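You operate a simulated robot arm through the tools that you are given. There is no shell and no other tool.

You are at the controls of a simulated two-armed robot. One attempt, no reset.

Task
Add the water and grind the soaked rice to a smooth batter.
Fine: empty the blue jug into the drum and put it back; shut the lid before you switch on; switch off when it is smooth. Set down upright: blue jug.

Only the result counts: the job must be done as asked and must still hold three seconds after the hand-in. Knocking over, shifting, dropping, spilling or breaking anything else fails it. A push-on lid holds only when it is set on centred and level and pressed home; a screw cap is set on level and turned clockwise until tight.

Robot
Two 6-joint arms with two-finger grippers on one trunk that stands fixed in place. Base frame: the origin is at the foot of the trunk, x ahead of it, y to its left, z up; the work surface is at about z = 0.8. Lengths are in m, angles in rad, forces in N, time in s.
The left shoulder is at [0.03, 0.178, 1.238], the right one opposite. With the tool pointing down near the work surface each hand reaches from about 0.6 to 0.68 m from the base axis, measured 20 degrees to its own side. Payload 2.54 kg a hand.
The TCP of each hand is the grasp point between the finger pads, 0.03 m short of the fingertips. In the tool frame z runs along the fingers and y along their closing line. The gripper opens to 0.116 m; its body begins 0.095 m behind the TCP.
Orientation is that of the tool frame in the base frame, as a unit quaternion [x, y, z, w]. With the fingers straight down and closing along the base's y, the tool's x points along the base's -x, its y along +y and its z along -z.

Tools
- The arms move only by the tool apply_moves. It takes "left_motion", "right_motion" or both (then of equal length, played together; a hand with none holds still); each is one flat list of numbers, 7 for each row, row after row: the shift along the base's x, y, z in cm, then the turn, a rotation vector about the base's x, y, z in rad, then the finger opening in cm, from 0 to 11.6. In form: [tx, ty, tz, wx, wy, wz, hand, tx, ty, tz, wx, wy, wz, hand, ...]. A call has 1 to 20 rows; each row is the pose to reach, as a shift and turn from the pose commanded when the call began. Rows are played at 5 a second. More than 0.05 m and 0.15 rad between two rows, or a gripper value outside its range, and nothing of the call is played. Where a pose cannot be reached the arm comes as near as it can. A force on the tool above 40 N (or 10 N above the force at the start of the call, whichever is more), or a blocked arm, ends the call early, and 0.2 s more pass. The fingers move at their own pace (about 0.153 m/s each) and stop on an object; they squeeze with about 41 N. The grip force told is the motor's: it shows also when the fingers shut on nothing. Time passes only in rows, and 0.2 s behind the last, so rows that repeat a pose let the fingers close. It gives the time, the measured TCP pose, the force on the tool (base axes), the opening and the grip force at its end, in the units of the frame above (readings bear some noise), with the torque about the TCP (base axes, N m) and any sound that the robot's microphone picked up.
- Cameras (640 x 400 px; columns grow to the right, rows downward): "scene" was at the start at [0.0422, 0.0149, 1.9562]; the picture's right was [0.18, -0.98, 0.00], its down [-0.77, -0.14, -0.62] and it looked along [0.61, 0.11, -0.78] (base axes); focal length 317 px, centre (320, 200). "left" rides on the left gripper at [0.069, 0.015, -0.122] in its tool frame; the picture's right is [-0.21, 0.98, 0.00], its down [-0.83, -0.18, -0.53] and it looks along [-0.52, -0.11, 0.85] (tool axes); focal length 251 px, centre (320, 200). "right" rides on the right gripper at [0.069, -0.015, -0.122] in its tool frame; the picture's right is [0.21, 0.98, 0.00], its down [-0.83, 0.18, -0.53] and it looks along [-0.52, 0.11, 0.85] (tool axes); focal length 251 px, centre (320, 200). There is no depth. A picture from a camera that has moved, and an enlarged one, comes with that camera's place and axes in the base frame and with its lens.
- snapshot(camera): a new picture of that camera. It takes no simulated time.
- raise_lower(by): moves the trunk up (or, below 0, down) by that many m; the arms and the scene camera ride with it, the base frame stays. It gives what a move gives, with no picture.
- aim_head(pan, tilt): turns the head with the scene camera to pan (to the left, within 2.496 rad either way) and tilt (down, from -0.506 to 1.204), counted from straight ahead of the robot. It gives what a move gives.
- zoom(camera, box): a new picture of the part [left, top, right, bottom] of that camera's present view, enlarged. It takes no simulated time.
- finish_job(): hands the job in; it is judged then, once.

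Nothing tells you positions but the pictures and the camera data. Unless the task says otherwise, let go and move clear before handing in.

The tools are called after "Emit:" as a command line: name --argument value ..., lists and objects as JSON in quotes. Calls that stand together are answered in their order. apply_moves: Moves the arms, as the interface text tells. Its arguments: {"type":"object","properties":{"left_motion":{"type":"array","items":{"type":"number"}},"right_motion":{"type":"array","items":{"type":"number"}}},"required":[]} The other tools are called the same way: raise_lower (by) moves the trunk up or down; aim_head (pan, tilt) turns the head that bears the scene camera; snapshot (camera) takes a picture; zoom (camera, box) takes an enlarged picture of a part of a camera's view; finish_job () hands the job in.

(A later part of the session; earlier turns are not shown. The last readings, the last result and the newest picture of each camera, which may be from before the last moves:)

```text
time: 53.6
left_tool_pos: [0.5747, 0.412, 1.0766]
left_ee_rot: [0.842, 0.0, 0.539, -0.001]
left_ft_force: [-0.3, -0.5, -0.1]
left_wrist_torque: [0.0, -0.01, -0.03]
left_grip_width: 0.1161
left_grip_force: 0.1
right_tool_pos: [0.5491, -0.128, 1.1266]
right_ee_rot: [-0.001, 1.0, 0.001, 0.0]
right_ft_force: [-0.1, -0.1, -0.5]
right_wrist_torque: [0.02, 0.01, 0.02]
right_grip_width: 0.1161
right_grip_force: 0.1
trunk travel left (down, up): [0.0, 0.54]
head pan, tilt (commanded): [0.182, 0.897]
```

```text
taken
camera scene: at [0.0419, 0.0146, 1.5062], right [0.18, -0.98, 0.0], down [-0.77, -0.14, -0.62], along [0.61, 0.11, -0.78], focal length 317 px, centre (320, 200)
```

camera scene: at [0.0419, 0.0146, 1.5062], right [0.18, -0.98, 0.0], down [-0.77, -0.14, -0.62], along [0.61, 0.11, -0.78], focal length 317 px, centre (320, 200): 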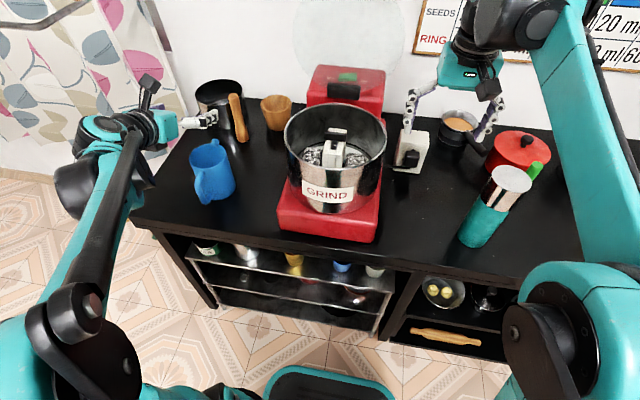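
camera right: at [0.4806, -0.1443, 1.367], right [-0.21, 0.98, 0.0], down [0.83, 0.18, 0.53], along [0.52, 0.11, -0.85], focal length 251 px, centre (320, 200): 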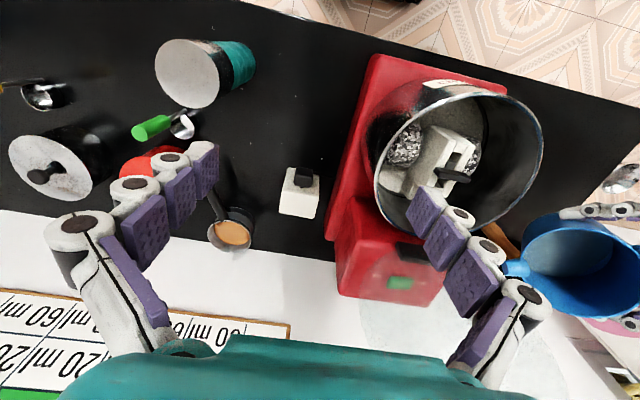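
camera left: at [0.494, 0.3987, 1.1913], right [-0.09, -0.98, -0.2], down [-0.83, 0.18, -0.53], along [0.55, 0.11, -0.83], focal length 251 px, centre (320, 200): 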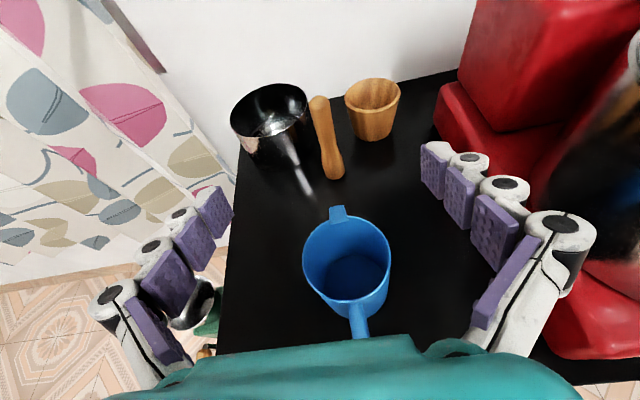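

The jug is back in place, upright and empty. Next is the lid: its U-handle bar is at about (0.746, 0.084, 1.32), in the lid's plane at the free edge. I'll raise the trunk a bit and turn the left hand so its fingers can straddle that bar.

Emit:
raise_lower --by 0.17

Emit:
apply_moves --left_motion '[0, -1, 1, -0.127, 0, 0.0587, 11.6, 0, -2, 2, -0.254, 0, 0.117, 11.6, 0, -3, 3, -0.381, 0, 0.176, 10, 0, -4, 4, -0.509, 0, 0.235, 9, 0, -5, 5, -0.636, 0, 0.293, 8, 0, -6, 6, -0.763, 0, 0.352, 7, 0, -7, 7, -0.89, 0, 0.411, 7, 0, -8, 8, -1.017, 0, 0.469, 7, 0, -9, 8, -1.144, 0, 0.528, 7, 0, -10, 8, -1.271, 0, 0.587, 7, 0, -10, 8, -1.398, 0, 0.645, 7, 0, -10, 8, -1.426, 0, 0.658, 7]'

Emit:
snapshot --camera "scene"

Emit:
snapshot --camera "left"

```text
time: 55.5
left_tool_pos: [0.5761, 0.4136, 1.245]
left_ee_rot: [0.842, -0.002, 0.54, 0.001]
left_ft_force: [-0.6, -0.2, -0.1]
left_wrist_torque: [0.02, -0.04, -0.01]
left_grip_width: 0.1162
left_grip_force: 0.0
right_tool_pos: [0.5494, -0.1273, 1.2959]
right_ee_rot: [0.0, 1.0, -0.001, -0.001]
right_ft_force: [0.6, 0.0, 0.5]
right_wrist_torque: [-0.01, 0.03, -0.03]
right_grip_width: 0.1161
right_grip_force: 0.1
trunk travel left (down, up): [-0.17, 0.37]
head pan, tilt (commanded): [0.182, 0.897]
```

```text
time: 58.1
left_tool_pos: [0.5403, 0.3745, 1.3245]
left_ee_rot: [0.599, 0.442, 0.522, 0.416]
left_ft_force: [0.4, -0.6, -0.6]
left_wrist_torque: [0.01, 0.05, 0.0]
left_grip_width: 0.07
left_grip_force: 0.0
left hand out of reach, approached as far as the arm can: row 6, 7, 8, 9, 10, 11, 12
right_tool_pos: [0.5495, -0.1288, 1.2956]
right_ee_rot: [-0.001, 1.0, 0.0, 0.001]
right_ft_force: [0.5, -0.6, -1.0]
right_wrist_torque: [0.02, -0.01, 0.02]
right_grip_width: 0.116
right_grip_force: 0.0
trunk travel left (down, up): [-0.17, 0.37]
head pan, tilt (commanded): [0.182, 0.897]
```

```text
taken
camera scene: at [0.0429, 0.0142, 1.6762], right [0.18, -0.98, 0.0], down [-0.77, -0.14, -0.62], along [0.61, 0.11, -0.78], focal length 317 px, centre (320, 200)
```

scene: 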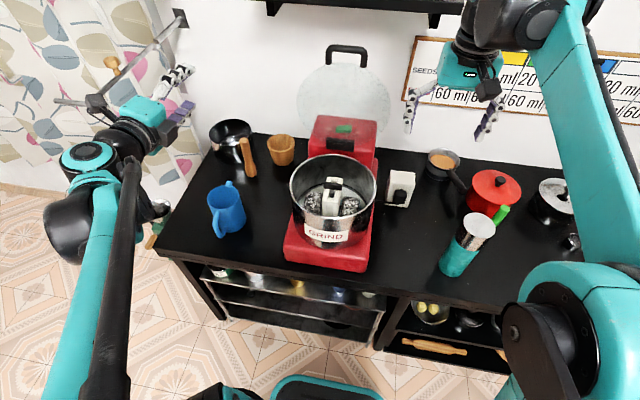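

```text
taken
camera left: at [0.4248, 0.4431, 1.3705], right [0.08, -0.46, 0.88], down [-0.6, -0.73, -0.33], along [0.8, -0.51, -0.34], focal length 251 px, centre (320, 200)
```

left: 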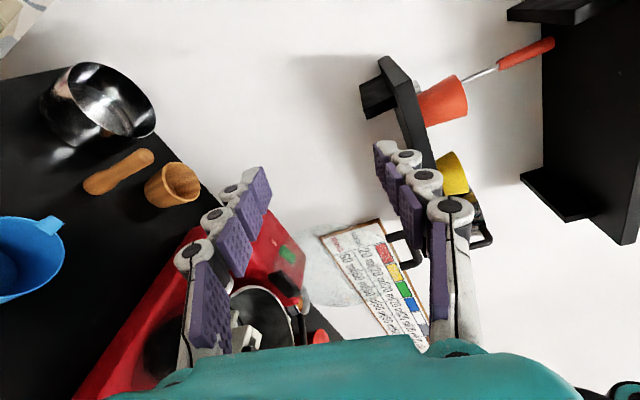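

The roll in that direction runs into a wrist limit. I'll roll the opposite way instead, so the hand's camera ends up on its right side.

Emit:
apply_moves --left_motion '[0, 0, 0, 0.139, -0.005, -0.015, 7, 0, 0, 0, 0.278, -0.01, -0.031, 7, 0, 0, 0, 0.417, -0.016, -0.046, 7, 0, 0, 0, 0.556, -0.021, -0.061, 7, 0, 0, 0, 0.695, -0.026, -0.076, 7, 0, 0, 0, 0.834, -0.031, -0.092, 7, 0, 0, 0, 0.973, -0.036, -0.107, 7, 0, 0, 0, 1.112, -0.041, -0.122, 7, 0, 0, 0, 1.251, -0.047, -0.137, 7, 0, 0, 0, 1.39, -0.052, -0.153, 7]'

Emit:
apply_moves --left_motion '[0, 0, 0, 0.139, -0.005, -0.015, 7, 0, 0, 0, 0.278, -0.01, -0.031, 7, 0, 0, 0, 0.417, -0.016, -0.046, 7, 0, 0, 0, 0.556, -0.021, -0.061, 7, 0, 0, 0, 0.695, -0.026, -0.076, 7, 0, 0, 0, 0.834, -0.031, -0.092, 7, 0, 0, 0, 0.973, -0.036, -0.107, 7, 0, 0, 0, 1.112, -0.041, -0.122, 7, 0, 0, 0, 1.251, -0.047, -0.137, 7, 0, 0, 0, 1.39, -0.052, -0.153, 7]'

Emit:
snapshot --camera "scene"

Emit:
snapshot --camera "left"

```text
time: 60.3
left_tool_pos: [0.5387, 0.3732, 1.326]
left_ee_rot: [0.743, -0.048, 0.667, -0.018]
left_ft_force: [0.6, 0.2, 0.0]
left_wrist_torque: [0.03, -0.02, 0.02]
left_grip_width: 0.0698
left_grip_force: 0.0
right_tool_pos: [0.5497, -0.1292, 1.2957]
right_ee_rot: [0.001, 1.0, 0.0, 0.001]
right_ft_force: [-0.1, -0.3, 0.0]
right_wrist_torque: [0.0, 0.02, 0.0]
right_grip_width: 0.1158
right_grip_force: 0.0
trunk travel left (down, up): [-0.17, 0.37]
head pan, tilt (commanded): [0.182, 0.897]
```

```text
time: 62.5
left_tool_pos: [0.5376, 0.3722, 1.3267]
left_ee_rot: [0.538, -0.515, 0.498, -0.444]
left_ft_force: [-0.1, 0.3, -0.7]
left_wrist_torque: [-0.05, 0.0, -0.02]
left_grip_width: 0.07
left_grip_force: 0.0
right_tool_pos: [0.5489, -0.1284, 1.2963]
right_ee_rot: [0.0, 1.0, 0.0, 0.0]
right_ft_force: [0.5, -0.5, -0.7]
right_wrist_torque: [0.02, 0.0, -0.04]
right_grip_width: 0.1161
right_grip_force: 0.0
trunk travel left (down, up): [-0.17, 0.37]
head pan, tilt (commanded): [0.182, 0.897]
```

```text
taken
camera scene: at [0.0422, 0.0149, 1.6762], right [0.18, -0.98, 0.0], down [-0.77, -0.14, -0.62], along [0.61, 0.11, -0.78], focal length 317 px, centre (320, 200)
```

scene: 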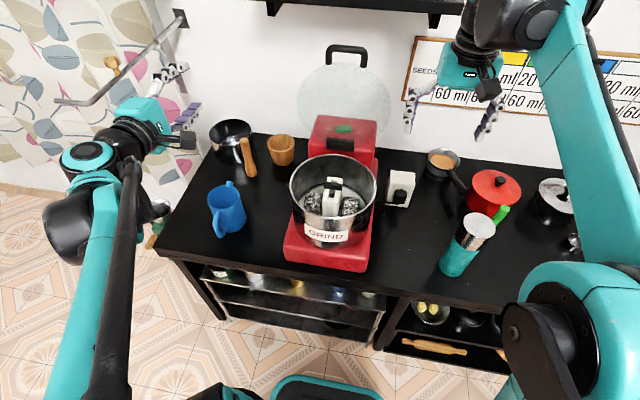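

```text
taken
camera left: at [0.4134, 0.3083, 1.3307], right [-0.1, 0.14, -0.98], down [-0.49, 0.86, 0.17], along [0.87, 0.5, -0.02], focal length 251 px, centre (320, 200)
```

left: 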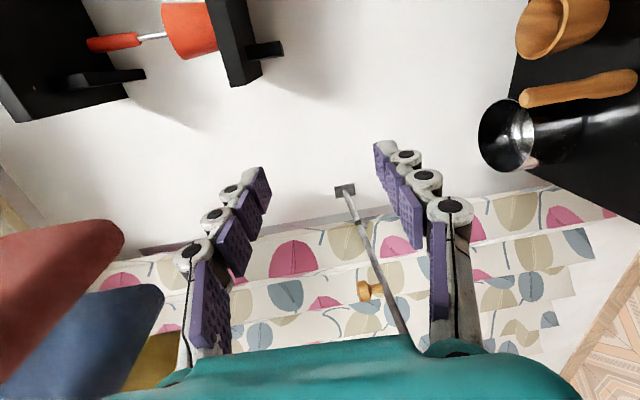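

Now the roll is right. I pitch the hand to 45° down and move it to a staging pose in front of and above the lid handle.

Emit:
apply_moves --left_motion '[0.9, -2.8, 0.9, 0, 0.0675, 0, 7, 1.8, -5.6, 1.8, 0, 0.135, 0, 7, 2.7, -8.4, 2.7, 0, 0.2025, 0, 7, 3.6, -11.2, 3.6, 0, 0.27, 0, 7, 4.5, -14, 4.5, 0, 0.3375, 0, 7, 5.4, -16.8, 5.4, 0, 0.405, 0, 7, 6.3, -19.6, 6.3, 0, 0.4725, 0, 7, 7.2, -22.4, 7.2, 0, 0.54, 0, 7, 8.1, -25.2, 8.1, 0, 0.6075, 0, 7, 9, -28, 9, 0, 0.675, 0, 7]'

Emit:
snapshot --camera "scene"

Emit:
snapshot --camera "left"

Emit:
snapshot --camera "right"

```text
time: 64.7
left_tool_pos: [0.6283, 0.0905, 1.4175]
left_ee_rot: [0.673, -0.633, 0.292, -0.247]
left_ft_force: [0.6, 0.6, -0.5]
left_wrist_torque: [0.02, 0.01, 0.01]
left_grip_width: 0.0699
left_grip_force: 0.2
right_tool_pos: [0.5496, -0.1295, 1.2964]
right_ee_rot: [0.0, 1.0, 0.0, -0.001]
right_ft_force: [0.4, 0.0, 0.0]
right_wrist_torque: [0.03, 0.06, -0.01]
right_grip_width: 0.1159
right_grip_force: 0.1
trunk travel left (down, up): [-0.17, 0.37]
head pan, tilt (commanded): [0.182, 0.897]
```

```text
taken
camera scene: at [0.0435, 0.0137, 1.6762], right [0.18, -0.98, 0.0], down [-0.77, -0.14, -0.62], along [0.61, 0.11, -0.78], focal length 317 px, centre (320, 200)
```

scene: 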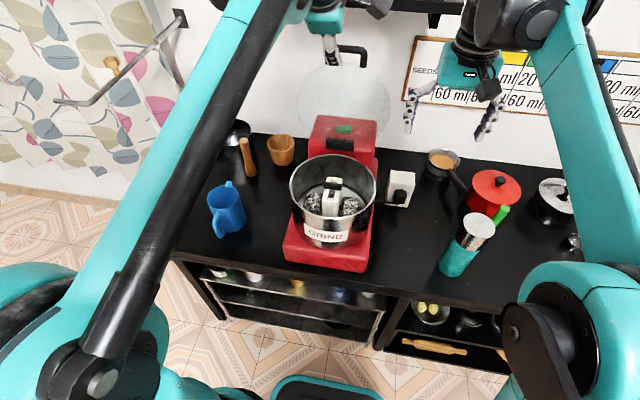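

```text
taken
camera left: at [0.5339, 0.0267, 1.4995], right [-0.7, 0.14, -0.7], down [-0.27, 0.86, 0.44], along [0.66, 0.5, -0.56], focal length 251 px, centre (320, 200)
```

left: 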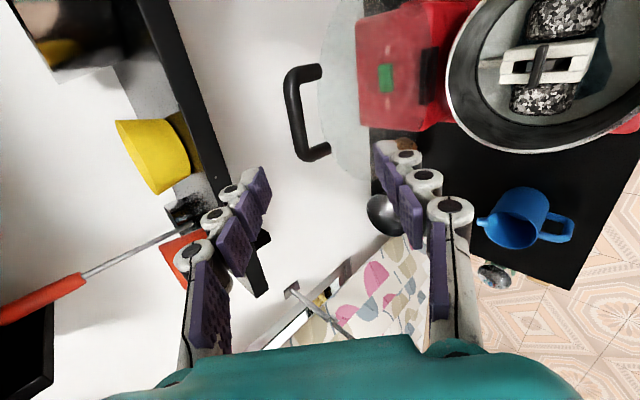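

```text
taken
camera right: at [0.4818, -0.1448, 1.4165], right [-0.21, 0.98, 0.0], down [0.83, 0.18, 0.53], along [0.52, 0.11, -0.85], focal length 251 px, centre (320, 200)
```

right: 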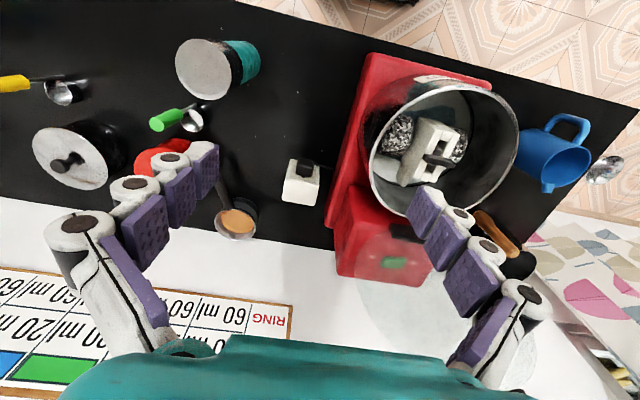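

Emit:
zoom --camera "left" --box '[240, 30, 400, 190]'

Emit:
zoom --camera "scene" --box '[280, 10, 400, 150]'

Emit:
zoom --camera "right" --box '[330, 180, 600, 390]'

```text
2.50 times, centred on (320, 110) of left
camera zoom: at [0.5339, 0.0267, 1.4995], right [-0.7, 0.14, -0.7], down [-0.27, 0.86, 0.44], along [0.66, 0.5, -0.56], focal length 629 px, centre (320, 425)
```

zoom: 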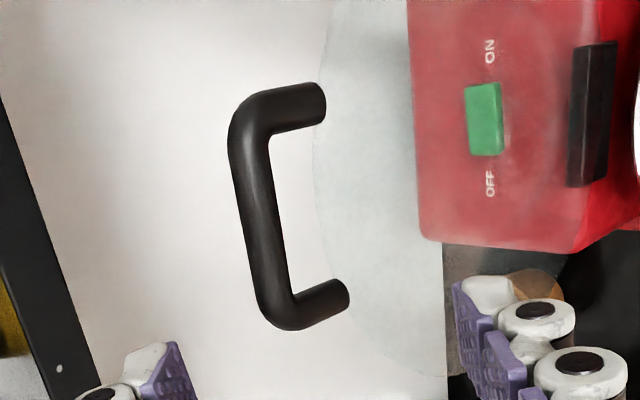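

```text
2.86 times, centred on (340, 80) of scene
camera zoom: at [0.0435, 0.0137, 1.6762], right [0.18, -0.98, 0.0], down [-0.77, -0.14, -0.62], along [0.61, 0.11, -0.78], focal length 906 px, centre (263, 543)
```

zoom: 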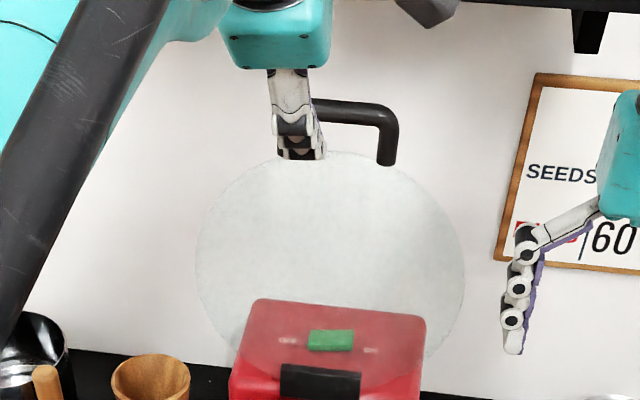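

```text
1.90 times, centred on (465, 285) of right
camera zoom: at [0.4818, -0.1448, 1.4165], right [-0.21, 0.98, 0.0], down [0.83, 0.18, 0.53], along [0.52, 0.11, -0.85], focal length 479 px, centre (44, 38)
```

zoom: 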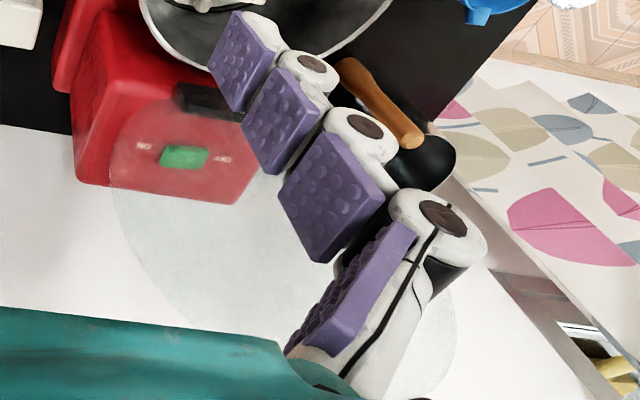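

The handle is now clearly visible: its bar is at about (0.736, 0.081, 1.339), the lid standing practically vertical. I line up with it and advance halfway along the 45° approach.

Emit:
apply_moves --left_motion '[1.5, -0.3, 0, 0, 0, 0, 7, 3.0, -0.55, -0.1, 0, 0, 0, 7, 4.2, -0.65, -1.3, 0, 0, 0, 7, 5.4, -0.75, -2.5, 0, 0, 0, 7, 6.6, -0.8, -3.6, 0, 0, 0, 7]'

Emit:
snapshot --camera "left"

Emit:
zoom --camera "scene" --box '[280, 10, 400, 150]'

Emit:
zoom --camera "right" --box '[330, 180, 600, 390]'

```text
time: 65.9
left_tool_pos: [0.6941, 0.0831, 1.3809]
left_ee_rot: [0.673, -0.633, 0.293, -0.247]
left_ft_force: [0.5, -0.2, -0.6]
left_wrist_torque: [0.0, 0.02, 0.0]
left_grip_width: 0.0701
left_grip_force: 0.0
right_tool_pos: [0.5492, -0.1284, 1.2951]
right_ee_rot: [0.0, 1.0, 0.0, 0.0]
right_ft_force: [-0.1, 0.1, -0.1]
right_wrist_torque: [-0.04, -0.02, 0.0]
right_grip_width: 0.116
right_grip_force: 0.0
trunk travel left (down, up): [-0.17, 0.37]
head pan, tilt (commanded): [0.182, 0.897]
```

```text
taken
camera left: at [0.5993, 0.0198, 1.4621], right [-0.7, 0.14, -0.7], down [-0.27, 0.86, 0.44], along [0.66, 0.5, -0.56], focal length 251 px, centre (320, 200)
```

left: 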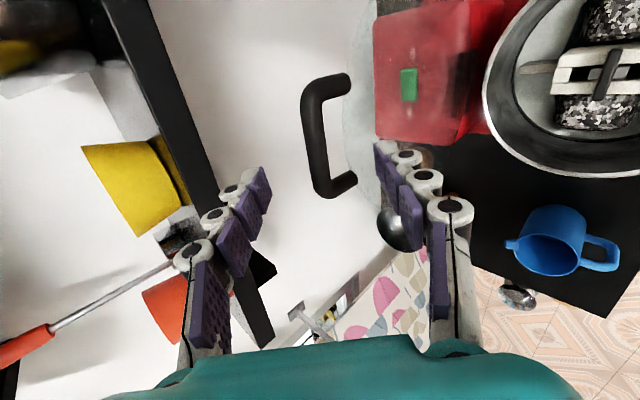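

```text
2.86 times, centred on (340, 80) of scene
camera zoom: at [0.043, 0.0148, 1.6762], right [0.18, -0.98, 0.0], down [-0.77, -0.14, -0.62], along [0.61, 0.11, -0.78], focal length 906 px, centre (263, 543)
```

zoom: 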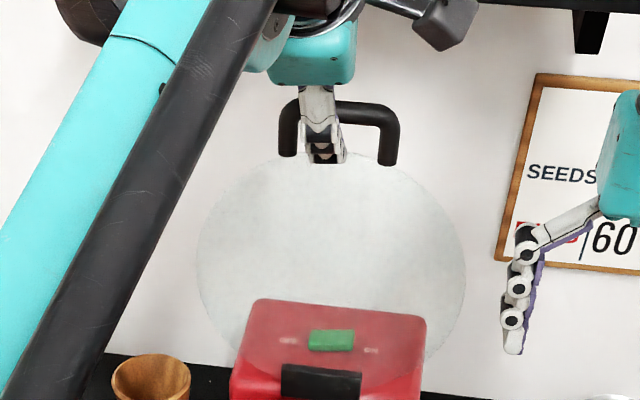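

```text
1.90 times, centred on (465, 285) of right
camera zoom: at [0.4814, -0.144, 1.4168], right [-0.21, 0.98, 0.0], down [0.83, 0.18, 0.53], along [0.52, 0.11, -0.85], focal length 479 px, centre (44, 38)
```

zoom: 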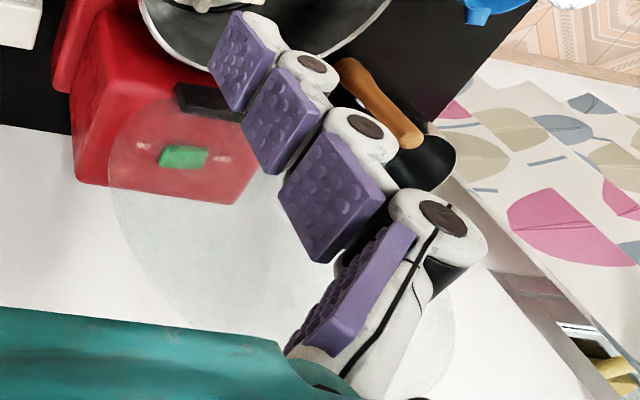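

The bar lies right on the hand's approach axis, 6 cm ahead. I advance 5 cm so the bar sits between the fingers near their tips.

Emit:
apply_moves --left_motion '[0.88, -0.05, -0.88, 0, 0, 0, 7, 1.76, -0.1, -1.76, 0, 0, 0, 7, 2.64, -0.15, -2.64, 0, 0, 0, 7, 3.53, -0.2, -3.53, 0, 0, 0, 7]'

Emit:
snapshot --camera "left"

Emit:
zoom --camera "scene" --box '[280, 10, 400, 150]'

```text
time: 66.9
left_tool_pos: [0.7289, 0.0807, 1.3454]
left_ee_rot: [0.673, -0.632, 0.293, -0.248]
left_ft_force: [0.3, 0.3, -0.6]
left_wrist_torque: [-0.03, -0.02, -0.01]
left_grip_width: 0.0699
left_grip_force: 0.0
right_tool_pos: [0.5501, -0.1285, 1.295]
right_ee_rot: [0.0, 1.0, 0.0, 0.001]
right_ft_force: [0.2, 0.1, 0.4]
right_wrist_torque: [0.04, 0.0, 0.03]
right_grip_width: 0.1159
right_grip_force: 0.1
trunk travel left (down, up): [-0.17, 0.37]
head pan, tilt (commanded): [0.182, 0.897]
```

```text
taken
camera left: at [0.635, 0.0179, 1.427], right [-0.7, 0.14, -0.7], down [-0.27, 0.86, 0.44], along [0.66, 0.5, -0.56], focal length 251 px, centre (320, 200)
```

left: 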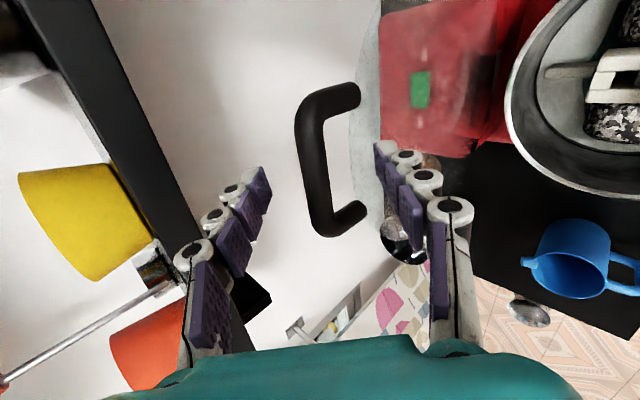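

```text
2.86 times, centred on (340, 80) of scene
camera zoom: at [0.0428, 0.0148, 1.6762], right [0.18, -0.98, 0.0], down [-0.77, -0.14, -0.62], along [0.61, 0.11, -0.78], focal length 906 px, centre (263, 543)
```

zoom: 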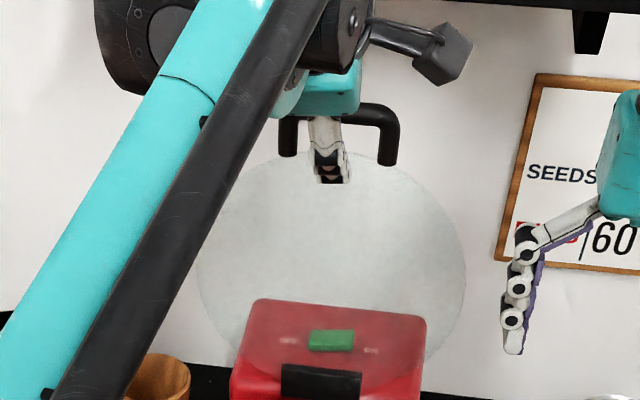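

The bar is between the fingers. I back off a few millimetres and narrow the opening to 3 cm to cage it loosely.

Emit:
apply_moves --left_motion '[-0.15, 0, 0.15, 0, 0, 0, 6, -0.15, 0, 0.15, 0, 0, 0, 4.5, -0.15, 0, 0.15, 0, 0, 0, 3.0, -0.15, 0, 0.15, 0, 0, 0, 3.0]'

Emit:
snapshot --camera "left"

Emit:
zoom --camera "scene" --box '[280, 10, 400, 150]'

```text
time: 67.9
left_tool_pos: [0.7264, 0.0811, 1.3471]
left_ee_rot: [0.673, -0.632, 0.293, -0.248]
left_ft_force: [0.2, -0.4, 0.0]
left_wrist_torque: [0.0, -0.01, -0.02]
left_grip_width: 0.03
left_grip_force: 0.1
right_tool_pos: [0.5497, -0.1281, 1.2957]
right_ee_rot: [0.001, 1.0, 0.0, -0.001]
right_ft_force: [0.5, -0.3, -0.2]
right_wrist_torque: [0.03, -0.03, 0.01]
right_grip_width: 0.1159
right_grip_force: 0.1
trunk travel left (down, up): [-0.17, 0.37]
head pan, tilt (commanded): [0.182, 0.897]
```

```text
taken
camera left: at [0.6325, 0.0177, 1.4286], right [-0.7, 0.14, -0.7], down [-0.27, 0.86, 0.44], along [0.66, 0.5, -0.56], focal length 251 px, centre (320, 200)
```

left: 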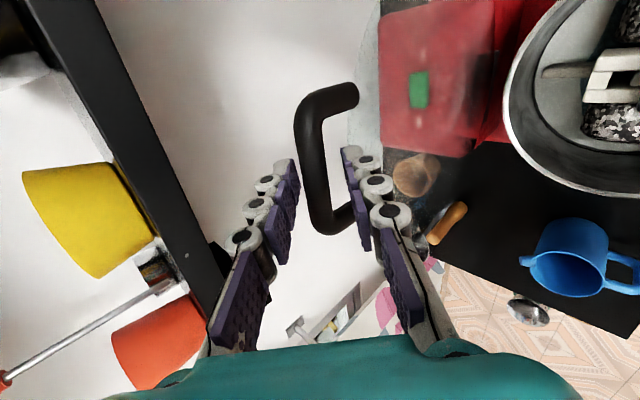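

```text
2.86 times, centred on (340, 80) of scene
camera zoom: at [0.0423, 0.0148, 1.6762], right [0.18, -0.98, 0.0], down [-0.77, -0.14, -0.62], along [0.61, 0.11, -0.78], focal length 906 px, centre (263, 543)
```

zoom: 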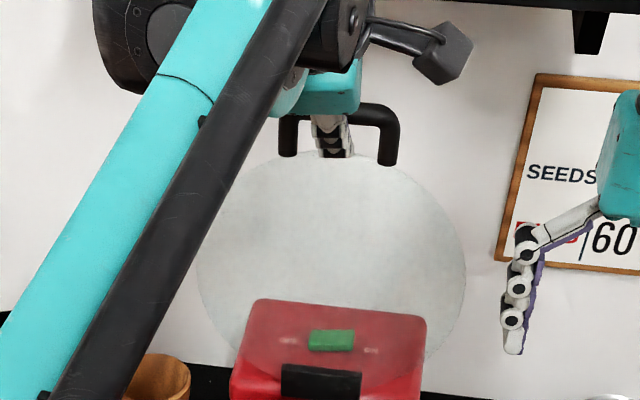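

The bar is caged. I start pulling the lid forward along its arc, slowly.

Emit:
apply_moves --left_motion '[-1.5, 0, -0.1, 0, 0, 0, 3, -3.0, 0, -0.3, 0, 0, 0, 3, -4.5, 0, -0.6, 0, 0, 0, 3, -6.0, 0, -1.0, 0, 0, 0, 3, -7.5, 0, -1.4, 0, 0, 0, 3]'

Emit:
snapshot --camera "left"

Emit:
zoom --camera "scene" --box '[260, 10, 420, 210]'

Emit:
zoom --camera "right" --box '[330, 100, 600, 390]'

```text
time: 69.1
left_tool_pos: [0.6496, 0.0821, 1.3321]
left_ee_rot: [0.673, -0.633, 0.293, -0.247]
left_ft_force: [-0.2, -1.0, 0.4]
left_wrist_torque: [0.0, 0.01, 0.0]
left_grip_width: 0.0303
left_grip_force: 0.3
right_tool_pos: [0.5488, -0.1293, 1.296]
right_ee_rot: [0.0, 1.0, 0.0, -0.001]
right_ft_force: [-0.9, -1.2, -0.2]
right_wrist_torque: [-0.03, -0.03, 0.02]
right_grip_width: 0.1161
right_grip_force: 0.0
trunk travel left (down, up): [-0.17, 0.37]
head pan, tilt (commanded): [0.182, 0.897]
```

```text
taken
camera left: at [0.5555, 0.0187, 1.4147], right [-0.7, 0.14, -0.7], down [-0.27, 0.86, 0.44], along [0.66, 0.5, -0.56], focal length 251 px, centre (320, 200)
```

left: 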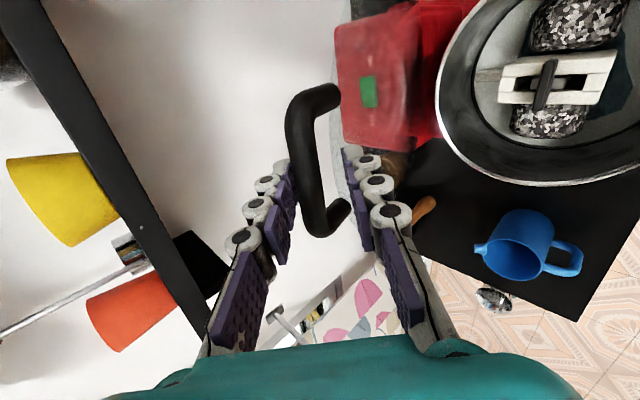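

```text
2.00 times, centred on (340, 110) of scene
camera zoom: at [0.0416, 0.0149, 1.6762], right [0.18, -0.98, 0.0], down [-0.77, -0.14, -0.62], along [0.61, 0.11, -0.78], focal length 634 px, centre (280, 380)
```

zoom: 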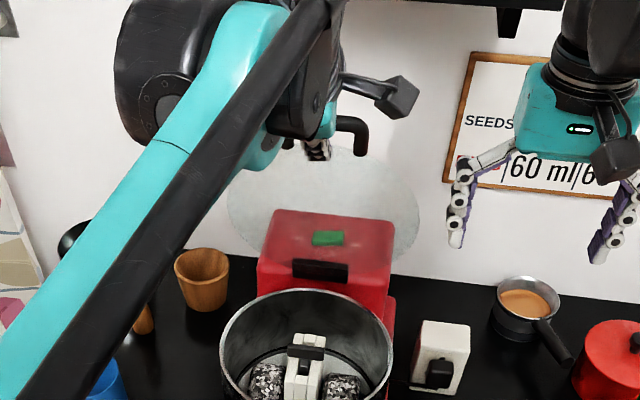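

```text
1.38 times, centred on (465, 245) of right
camera zoom: at [0.4801, -0.1439, 1.4172], right [-0.21, 0.98, 0.0], down [0.83, 0.18, 0.53], along [0.52, 0.11, -0.85], focal length 347 px, centre (120, 138)
```

zoom: 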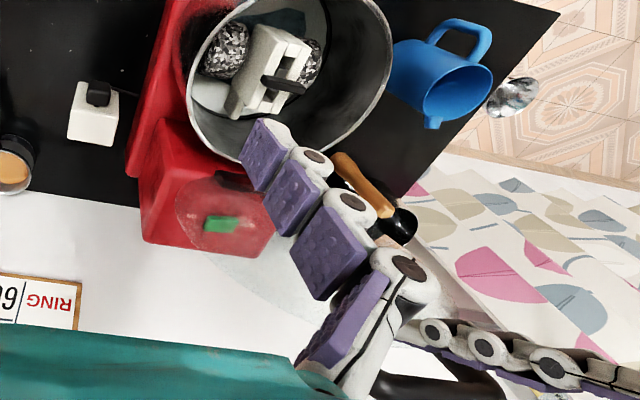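

The lid follows nicely (about 15° forward), with hardly any force. I continue the arc to about 30°.

Emit:
apply_moves --left_motion '[-1.6, 0, -0.6, 0, 0, 0, 3, -3.2, 0, -1.3, 0, 0, 0, 3, -4.8, 0, -2.2, 0, 0, 0, 3, -6.4, 0, -3.2, 0, 0, 0, 3]'

Emit:
snapshot --camera "left"

Emit:
zoom --camera "scene" --box '[260, 10, 420, 210]'

```text
time: 70.1
left_tool_pos: [0.5875, 0.0821, 1.2995]
left_ee_rot: [0.673, -0.632, 0.293, -0.249]
left_ft_force: [0.1, 0.5, 0.3]
left_wrist_torque: [-0.01, 0.02, 0.0]
left_grip_width: 0.0307
left_grip_force: 0.4
right_tool_pos: [0.5477, -0.1286, 1.296]
right_ee_rot: [0.0, 1.0, 0.001, 0.0]
right_ft_force: [-0.3, 0.2, -0.4]
right_wrist_torque: [0.02, -0.01, 0.0]
right_grip_width: 0.116
right_grip_force: 0.1
trunk travel left (down, up): [-0.17, 0.37]
head pan, tilt (commanded): [0.182, 0.897]
```

```text
taken
camera left: at [0.4929, 0.0179, 1.3823], right [-0.7, 0.14, -0.7], down [-0.27, 0.86, 0.44], along [0.66, 0.5, -0.56], focal length 251 px, centre (320, 200)
```

left: 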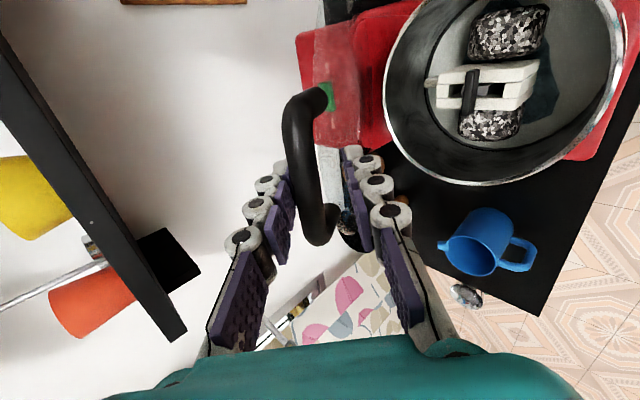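

```text
2.00 times, centred on (340, 110) of scene
camera zoom: at [0.0414, 0.0149, 1.6762], right [0.18, -0.98, 0.0], down [-0.77, -0.14, -0.62], along [0.61, 0.11, -0.78], focal length 634 px, centre (280, 380)
```

zoom: 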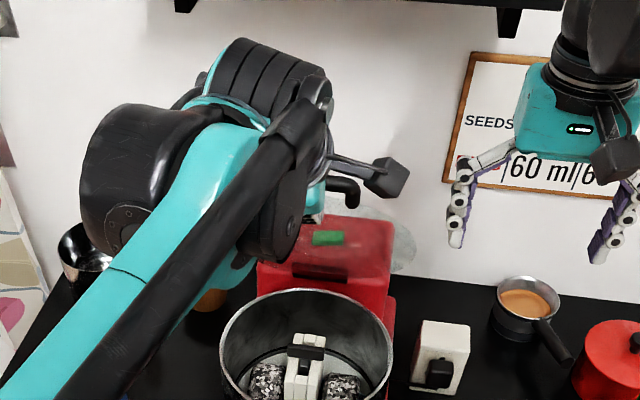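

The bar matches an arc about a hinge at (0.734, 1.061) with radius 0.278. I continue to about 55°.

Emit:
apply_moves --left_motion '[-1.3, 0, -0.4, 0, 0, 0, 3, -2.56, 0, -0.93, 0, 0, 0, 3, -3.5, 0, -1.6, 0, 0, 0, 3, -4.48, 0, -2.4, 0, 0, 0, 3, -5.4, 0, -3.2, 0, 0, 0, 3, -6.27, 0, -4.04, 0, 0, 0, 3, -7.1, 0, -4.9, 0, 0, 0, 3, -7.91, 0, -5.83, 0, 0, 0, 3, -8.65, 0, -6.8, 0, 0, 0, 3, -9.38, 0, -7.75, 0, 0, 0, 3]'

Emit:
snapshot --camera "left"

Emit:
snapshot --camera "scene"

Emit:
zoom --camera "right" --box '[330, 100, 600, 390]'

```text
time: 72.3
left_tool_pos: [0.4929, 0.0821, 1.2225]
left_ee_rot: [0.674, -0.632, 0.292, -0.248]
left_ft_force: [0.1, 1.4, -0.3]
left_wrist_torque: [0.0, 0.05, -0.03]
left_grip_width: 0.0301
left_grip_force: 0.1
right_tool_pos: [0.5497, -0.1281, 1.2959]
right_ee_rot: [0.0, 1.0, 0.0, -0.001]
right_ft_force: [-0.4, 0.1, 0.0]
right_wrist_torque: [0.0, -0.01, -0.01]
right_grip_width: 0.116
right_grip_force: 0.0
trunk travel left (down, up): [-0.17, 0.37]
head pan, tilt (commanded): [0.182, 0.897]
```

```text
taken
camera left: at [0.3989, 0.0176, 1.3041], right [-0.7, 0.14, -0.7], down [-0.27, 0.86, 0.44], along [0.66, 0.5, -0.56], focal length 251 px, centre (320, 200)
```

left: 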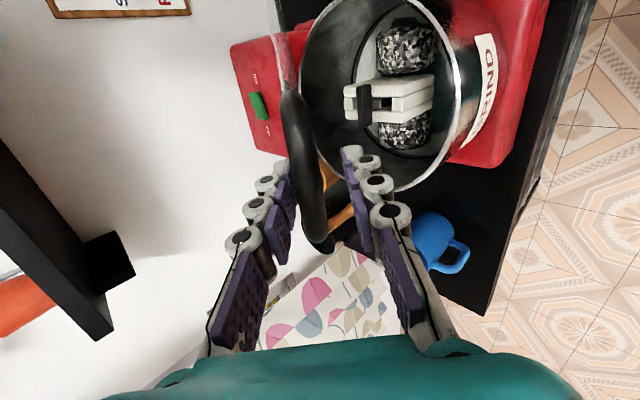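

```text
taken
camera scene: at [0.0419, 0.015, 1.6762], right [0.18, -0.98, 0.0], down [-0.77, -0.14, -0.62], along [0.61, 0.11, -0.78], focal length 317 px, centre (320, 200)
```

scene: 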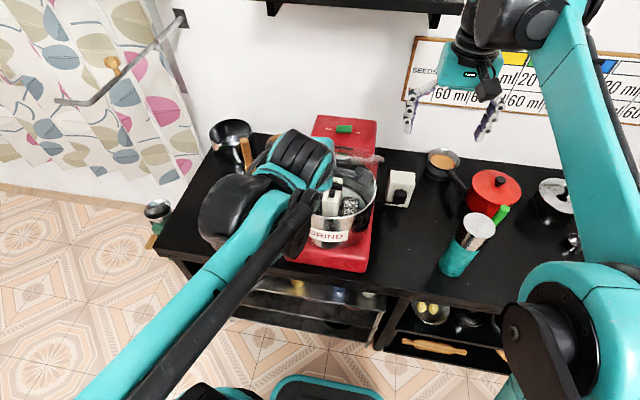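

```text
1.38 times, centred on (465, 245) of right
camera zoom: at [0.4804, -0.1438, 1.4172], right [-0.21, 0.98, 0.0], down [0.83, 0.18, 0.53], along [0.52, 0.11, -0.85], focal length 347 px, centre (120, 138)
```

zoom: 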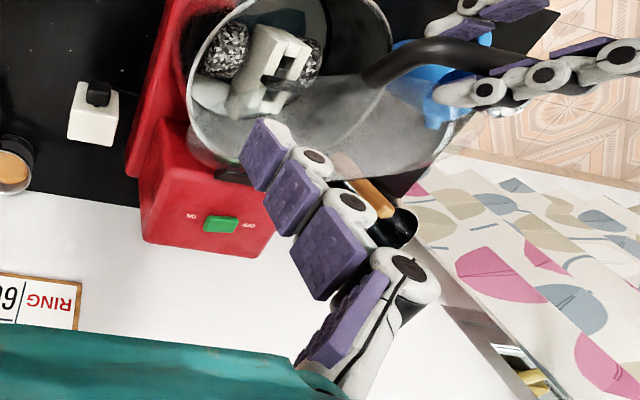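

Emit:
apply_moves --left_motion '[-0.65, 0, -1.0, 0, 0, 0, 3, -1.23, 0, -2.1, 0, 0, 0, 3, -1.8, 0, -3.15, 0, 0, 0, 3, -2.35, 0, -4.25, 0, 0, 0, 3, -2.85, 0, -5.35, 0, 0, 0, 3, -3.27, 0, -6.49, 0, 0, 0, 3, -3.65, 0, -7.6, 0, 0, 0, 3, -4.0, 0, -8.8, 0, 0, 0, 3]'

Emit:
snapshot --camera "left"

Emit:
zoom --camera "right" --box '[330, 60, 600, 350]'

```text
time: 74.1
left_tool_pos: [0.455, 0.0814, 1.1353]
left_ee_rot: [0.673, -0.632, 0.292, -0.248]
left_ft_force: [0.0, -0.5, 0.3]
left_wrist_torque: [0.0, -0.02, 0.01]
left_grip_width: 0.0299
left_grip_force: 0.1
right_tool_pos: [0.5481, -0.1291, 1.2974]
right_ee_rot: [0.0, 1.0, 0.0, 0.0]
right_ft_force: [0.0, -0.1, 0.3]
right_wrist_torque: [-0.01, -0.01, 0.0]
right_grip_width: 0.1162
right_grip_force: 0.0
trunk travel left (down, up): [-0.17, 0.37]
head pan, tilt (commanded): [0.182, 0.897]
```

```text
taken
camera left: at [0.3601, 0.0182, 1.2173], right [-0.7, 0.14, -0.7], down [-0.27, 0.86, 0.44], along [0.66, 0.5, -0.56], focal length 251 px, centre (320, 200)
```

left: 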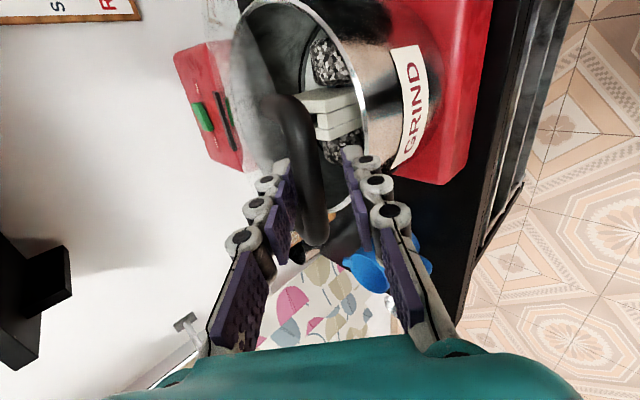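

```text
1.38 times, centred on (465, 205) of right
camera zoom: at [0.4806, -0.144, 1.4171], right [-0.21, 0.98, 0.0], down [0.83, 0.18, 0.53], along [0.52, 0.11, -0.85], focal length 347 px, centre (120, 193)
```

zoom: 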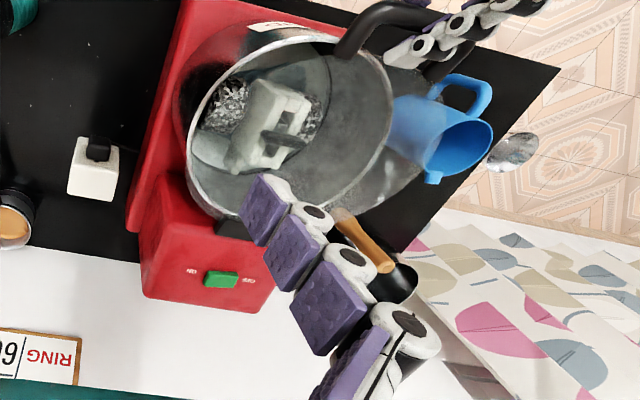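

The lid is around 75°. I lower it the rest of the way gently, watching the force.

Emit:
apply_moves --left_motion '[-0.4, 0, -1.2, 0, 0, 0, 3, -0.74, 0, -2.45, 0, 0, 0, 3, -0.9, 0, -3.6, 0, 0, 0, 3, -1.05, 0, -4.86, 0, 0, 0, 3, -1.1, 0, -5.6, 0, 0, 0, 3]'

Emit:
snapshot --camera "left"

Emit:
zoom --camera "right" --box '[330, 60, 600, 350]'

Emit:
snapshot --camera "scene"

```text
time: 75.3
left_tool_pos: [0.4447, 0.081, 1.0793]
left_ee_rot: [0.673, -0.633, 0.292, -0.247]
left_ft_force: [-1.9, -0.2, -0.3]
left_wrist_torque: [-0.02, 0.01, 0.03]
left_grip_width: 0.03
left_grip_force: 0.1
right_tool_pos: [0.5496, -0.1296, 1.2962]
right_ee_rot: [0.0, 1.0, 0.001, 0.0]
right_ft_force: [0.3, 0.1, 0.3]
right_wrist_torque: [-0.01, -0.01, -0.02]
right_grip_width: 0.116
right_grip_force: 0.1
trunk travel left (down, up): [-0.17, 0.37]
head pan, tilt (commanded): [0.182, 0.897]
```

```text
taken
camera left: at [0.3494, 0.0172, 1.1611], right [-0.7, 0.14, -0.7], down [-0.27, 0.86, 0.44], along [0.66, 0.5, -0.56], focal length 251 px, centre (320, 200)
```

left: 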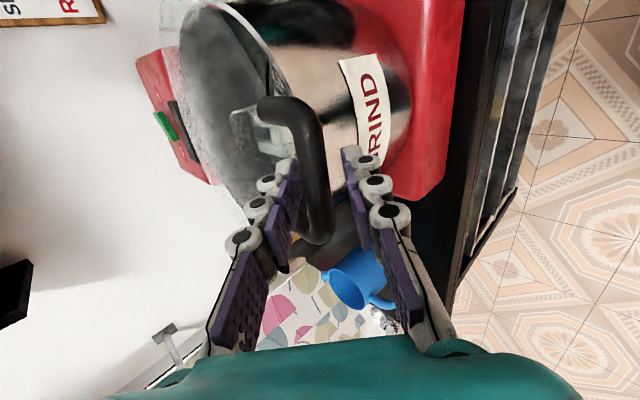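

```text
1.38 times, centred on (465, 205) of right
camera zoom: at [0.4806, -0.1439, 1.4171], right [-0.21, 0.98, 0.0], down [0.83, 0.18, 0.53], along [0.52, 0.11, -0.85], focal length 347 px, centre (120, 193)
```

zoom: 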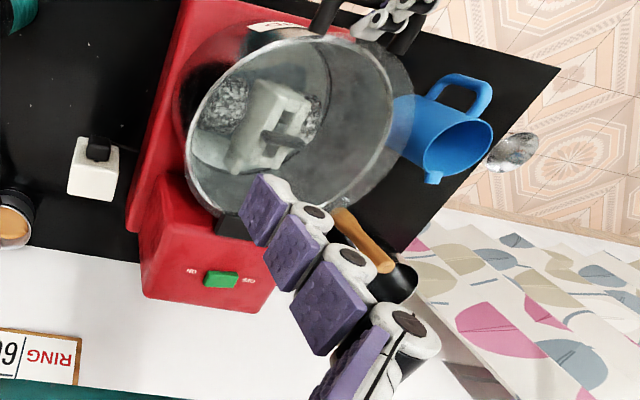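

```text
taken
camera scene: at [0.0421, 0.0149, 1.6762], right [0.18, -0.98, 0.0], down [-0.77, -0.14, -0.62], along [0.61, 0.11, -0.78], focal length 317 px, centre (320, 200)
```

scene: 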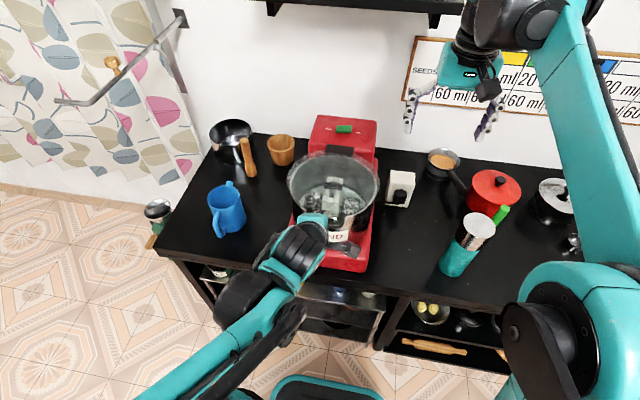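

Emit:
apply_moves --left_motion '[-0.03, 0, -0.5, 0, 0, 0, 3, -0.05, 0, -1.0, 0, 0, 0, 3, -0.06, 0, -1.5, 0, 0, 0, 3, -0.06, 0, -2.0, 0, 0, 0, 3]'

Emit:
snapshot --camera "left"

Emit:
zoom --camera "right" --box '[380, 60, 540, 220]'

Emit:
zoom --camera "scene" --box '[260, 110, 400, 290]'

```text
time: 76.3
left_tool_pos: [0.4423, 0.0802, 1.0609]
left_ee_rot: [0.672, -0.632, 0.294, -0.248]
left_ft_force: [-6.5, -1.7, 6.8]
left_wrist_torque: [0.01, -0.22, -0.06]
left_grip_width: 0.0299
left_grip_force: 0.1
right_tool_pos: [0.5481, -0.1283, 1.2973]
right_ee_rot: [-0.001, 1.0, 0.001, 0.0]
right_ft_force: [0.3, 0.4, -0.6]
right_wrist_torque: [-0.03, -0.01, -0.02]
right_grip_width: 0.1159
right_grip_force: 0.0
trunk travel left (down, up): [-0.17, 0.37]
head pan, tilt (commanded): [0.182, 0.897]
```

```text
taken
camera left: at [0.3476, 0.0175, 1.1419], right [-0.7, 0.14, -0.7], down [-0.27, 0.86, 0.44], along [0.66, 0.5, -0.56], focal length 251 px, centre (320, 200)
```

left: 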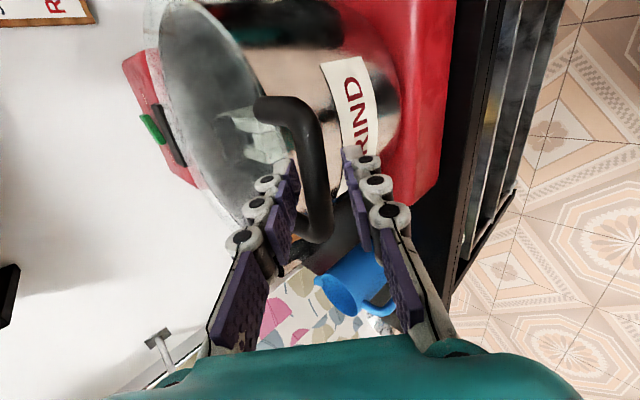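

```text
2.50 times, centred on (460, 140) of right
camera zoom: at [0.4793, -0.1444, 1.4175], right [-0.21, 0.98, 0.0], down [0.83, 0.18, 0.53], along [0.52, 0.11, -0.85], focal length 629 px, centre (-30, 350)
```

zoom: 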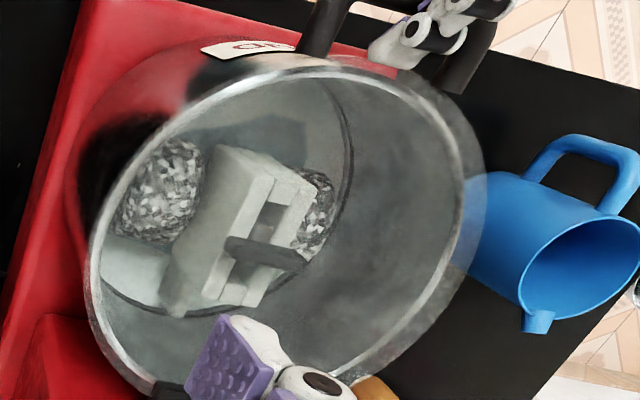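

```text
2.22 times, centred on (330, 200) of scene
camera zoom: at [0.0407, 0.0143, 1.6763], right [0.18, -0.98, 0.0], down [-0.77, -0.14, -0.62], along [0.61, 0.11, -0.78], focal length 705 px, centre (298, 200)
```

zoom: 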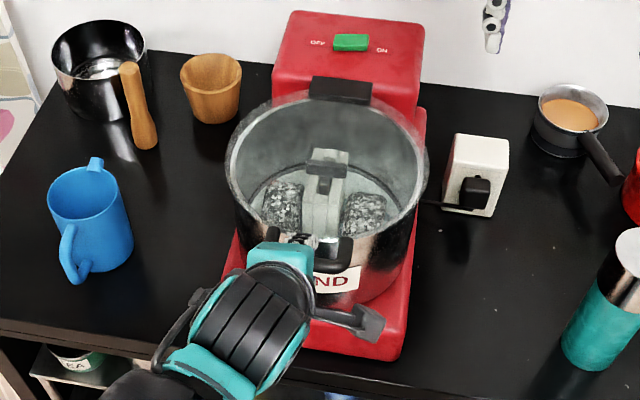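

I feel a light contact along the finger axis (fingertip against the lid edge). I open slightly and back out along the approach direction to look at how far the lid is down.

Emit:
apply_moves --left_motion '[-0.7, 0, 0.7, 0, 0, 0, 3, -0.9, 0, 0.9, 0, 0, 0, 4.5, -1.8, 0, 1.8, 0, 0, 0, 4.5, -3.2, 0, 3.2, 0, 0, 0, 4.5, -4.6, 0, 4.6, 0, 0, 0, 4.5]'

Emit:
snapshot --camera "left"

Emit:
zoom --camera "right" --box '[380, 40, 540, 240]'

Emit:
zoom --camera "scene" --box '[260, 110, 400, 290]'

```text
time: 77.5
left_tool_pos: [0.3961, 0.0838, 1.107]
left_ee_rot: [0.673, -0.633, 0.292, -0.248]
left_ft_force: [-0.8, -0.5, 0.2]
left_wrist_torque: [-0.01, -0.04, -0.01]
left_grip_width: 0.0449
left_grip_force: 0.0
right_tool_pos: [0.5476, -0.1292, 1.2963]
right_ee_rot: [0.0, 1.0, 0.0, 0.0]
right_ft_force: [-0.4, 0.4, -1.1]
right_wrist_torque: [0.04, -0.07, 0.0]
right_grip_width: 0.116
right_grip_force: 0.1
trunk travel left (down, up): [-0.17, 0.37]
head pan, tilt (commanded): [0.182, 0.897]
```

```text
taken
camera left: at [0.3013, 0.0184, 1.1881], right [-0.7, 0.14, -0.7], down [-0.27, 0.86, 0.44], along [0.66, 0.5, -0.56], focal length 251 px, centre (320, 200)
```

left: 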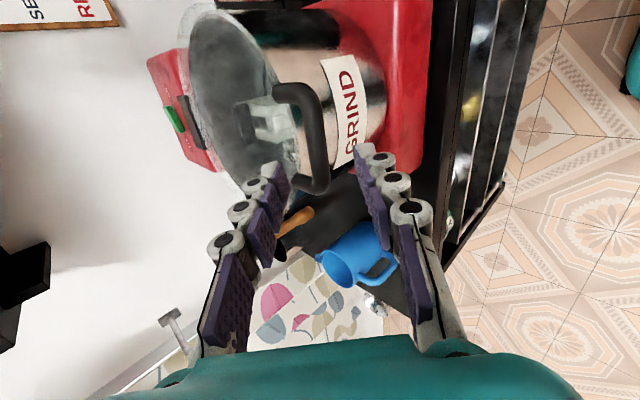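

```text
2.00 times, centred on (460, 140) of right
camera zoom: at [0.4798, -0.1435, 1.4174], right [-0.21, 0.98, 0.0], down [0.83, 0.18, 0.53], along [0.52, 0.11, -0.85], focal length 503 px, centre (40, 320)
```

zoom: 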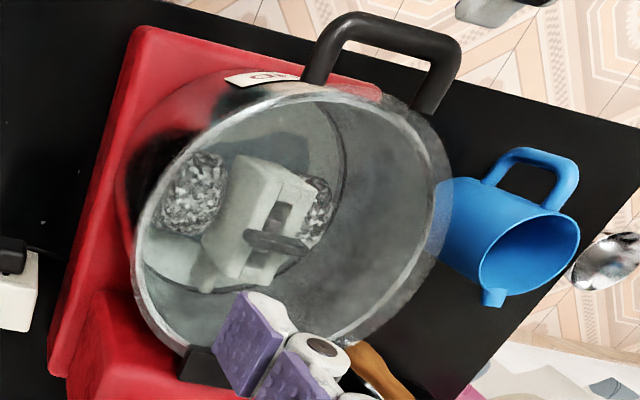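

```text
2.22 times, centred on (330, 200) of scene
camera zoom: at [0.0412, 0.0153, 1.6762], right [0.18, -0.98, 0.0], down [-0.77, -0.14, -0.62], along [0.61, 0.11, -0.78], focal length 705 px, centre (298, 200)
```

zoom: 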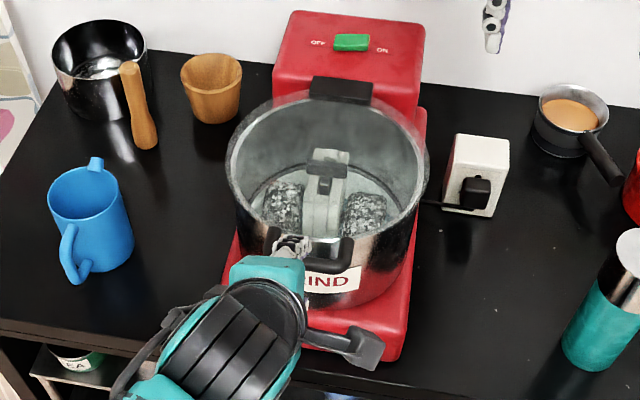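

Emit:
zoom --camera "left" --box '[140, 0, 440, 210]'

```text
1.90 times, centred on (290, 105) of left
camera zoom: at [0.3013, 0.0184, 1.1881], right [-0.7, 0.14, -0.7], down [-0.27, 0.86, 0.44], along [0.66, 0.5, -0.56], focal length 479 px, centre (377, 381)
```

zoom: 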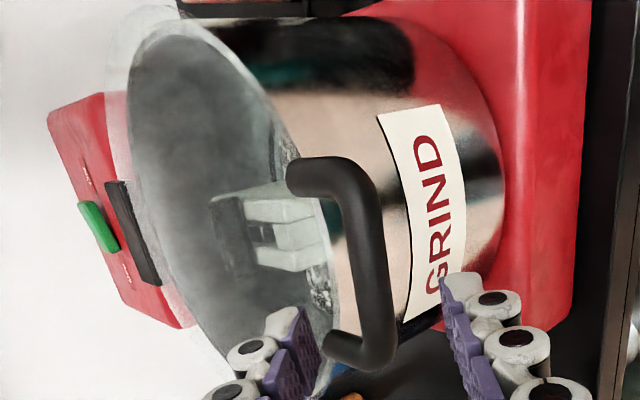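

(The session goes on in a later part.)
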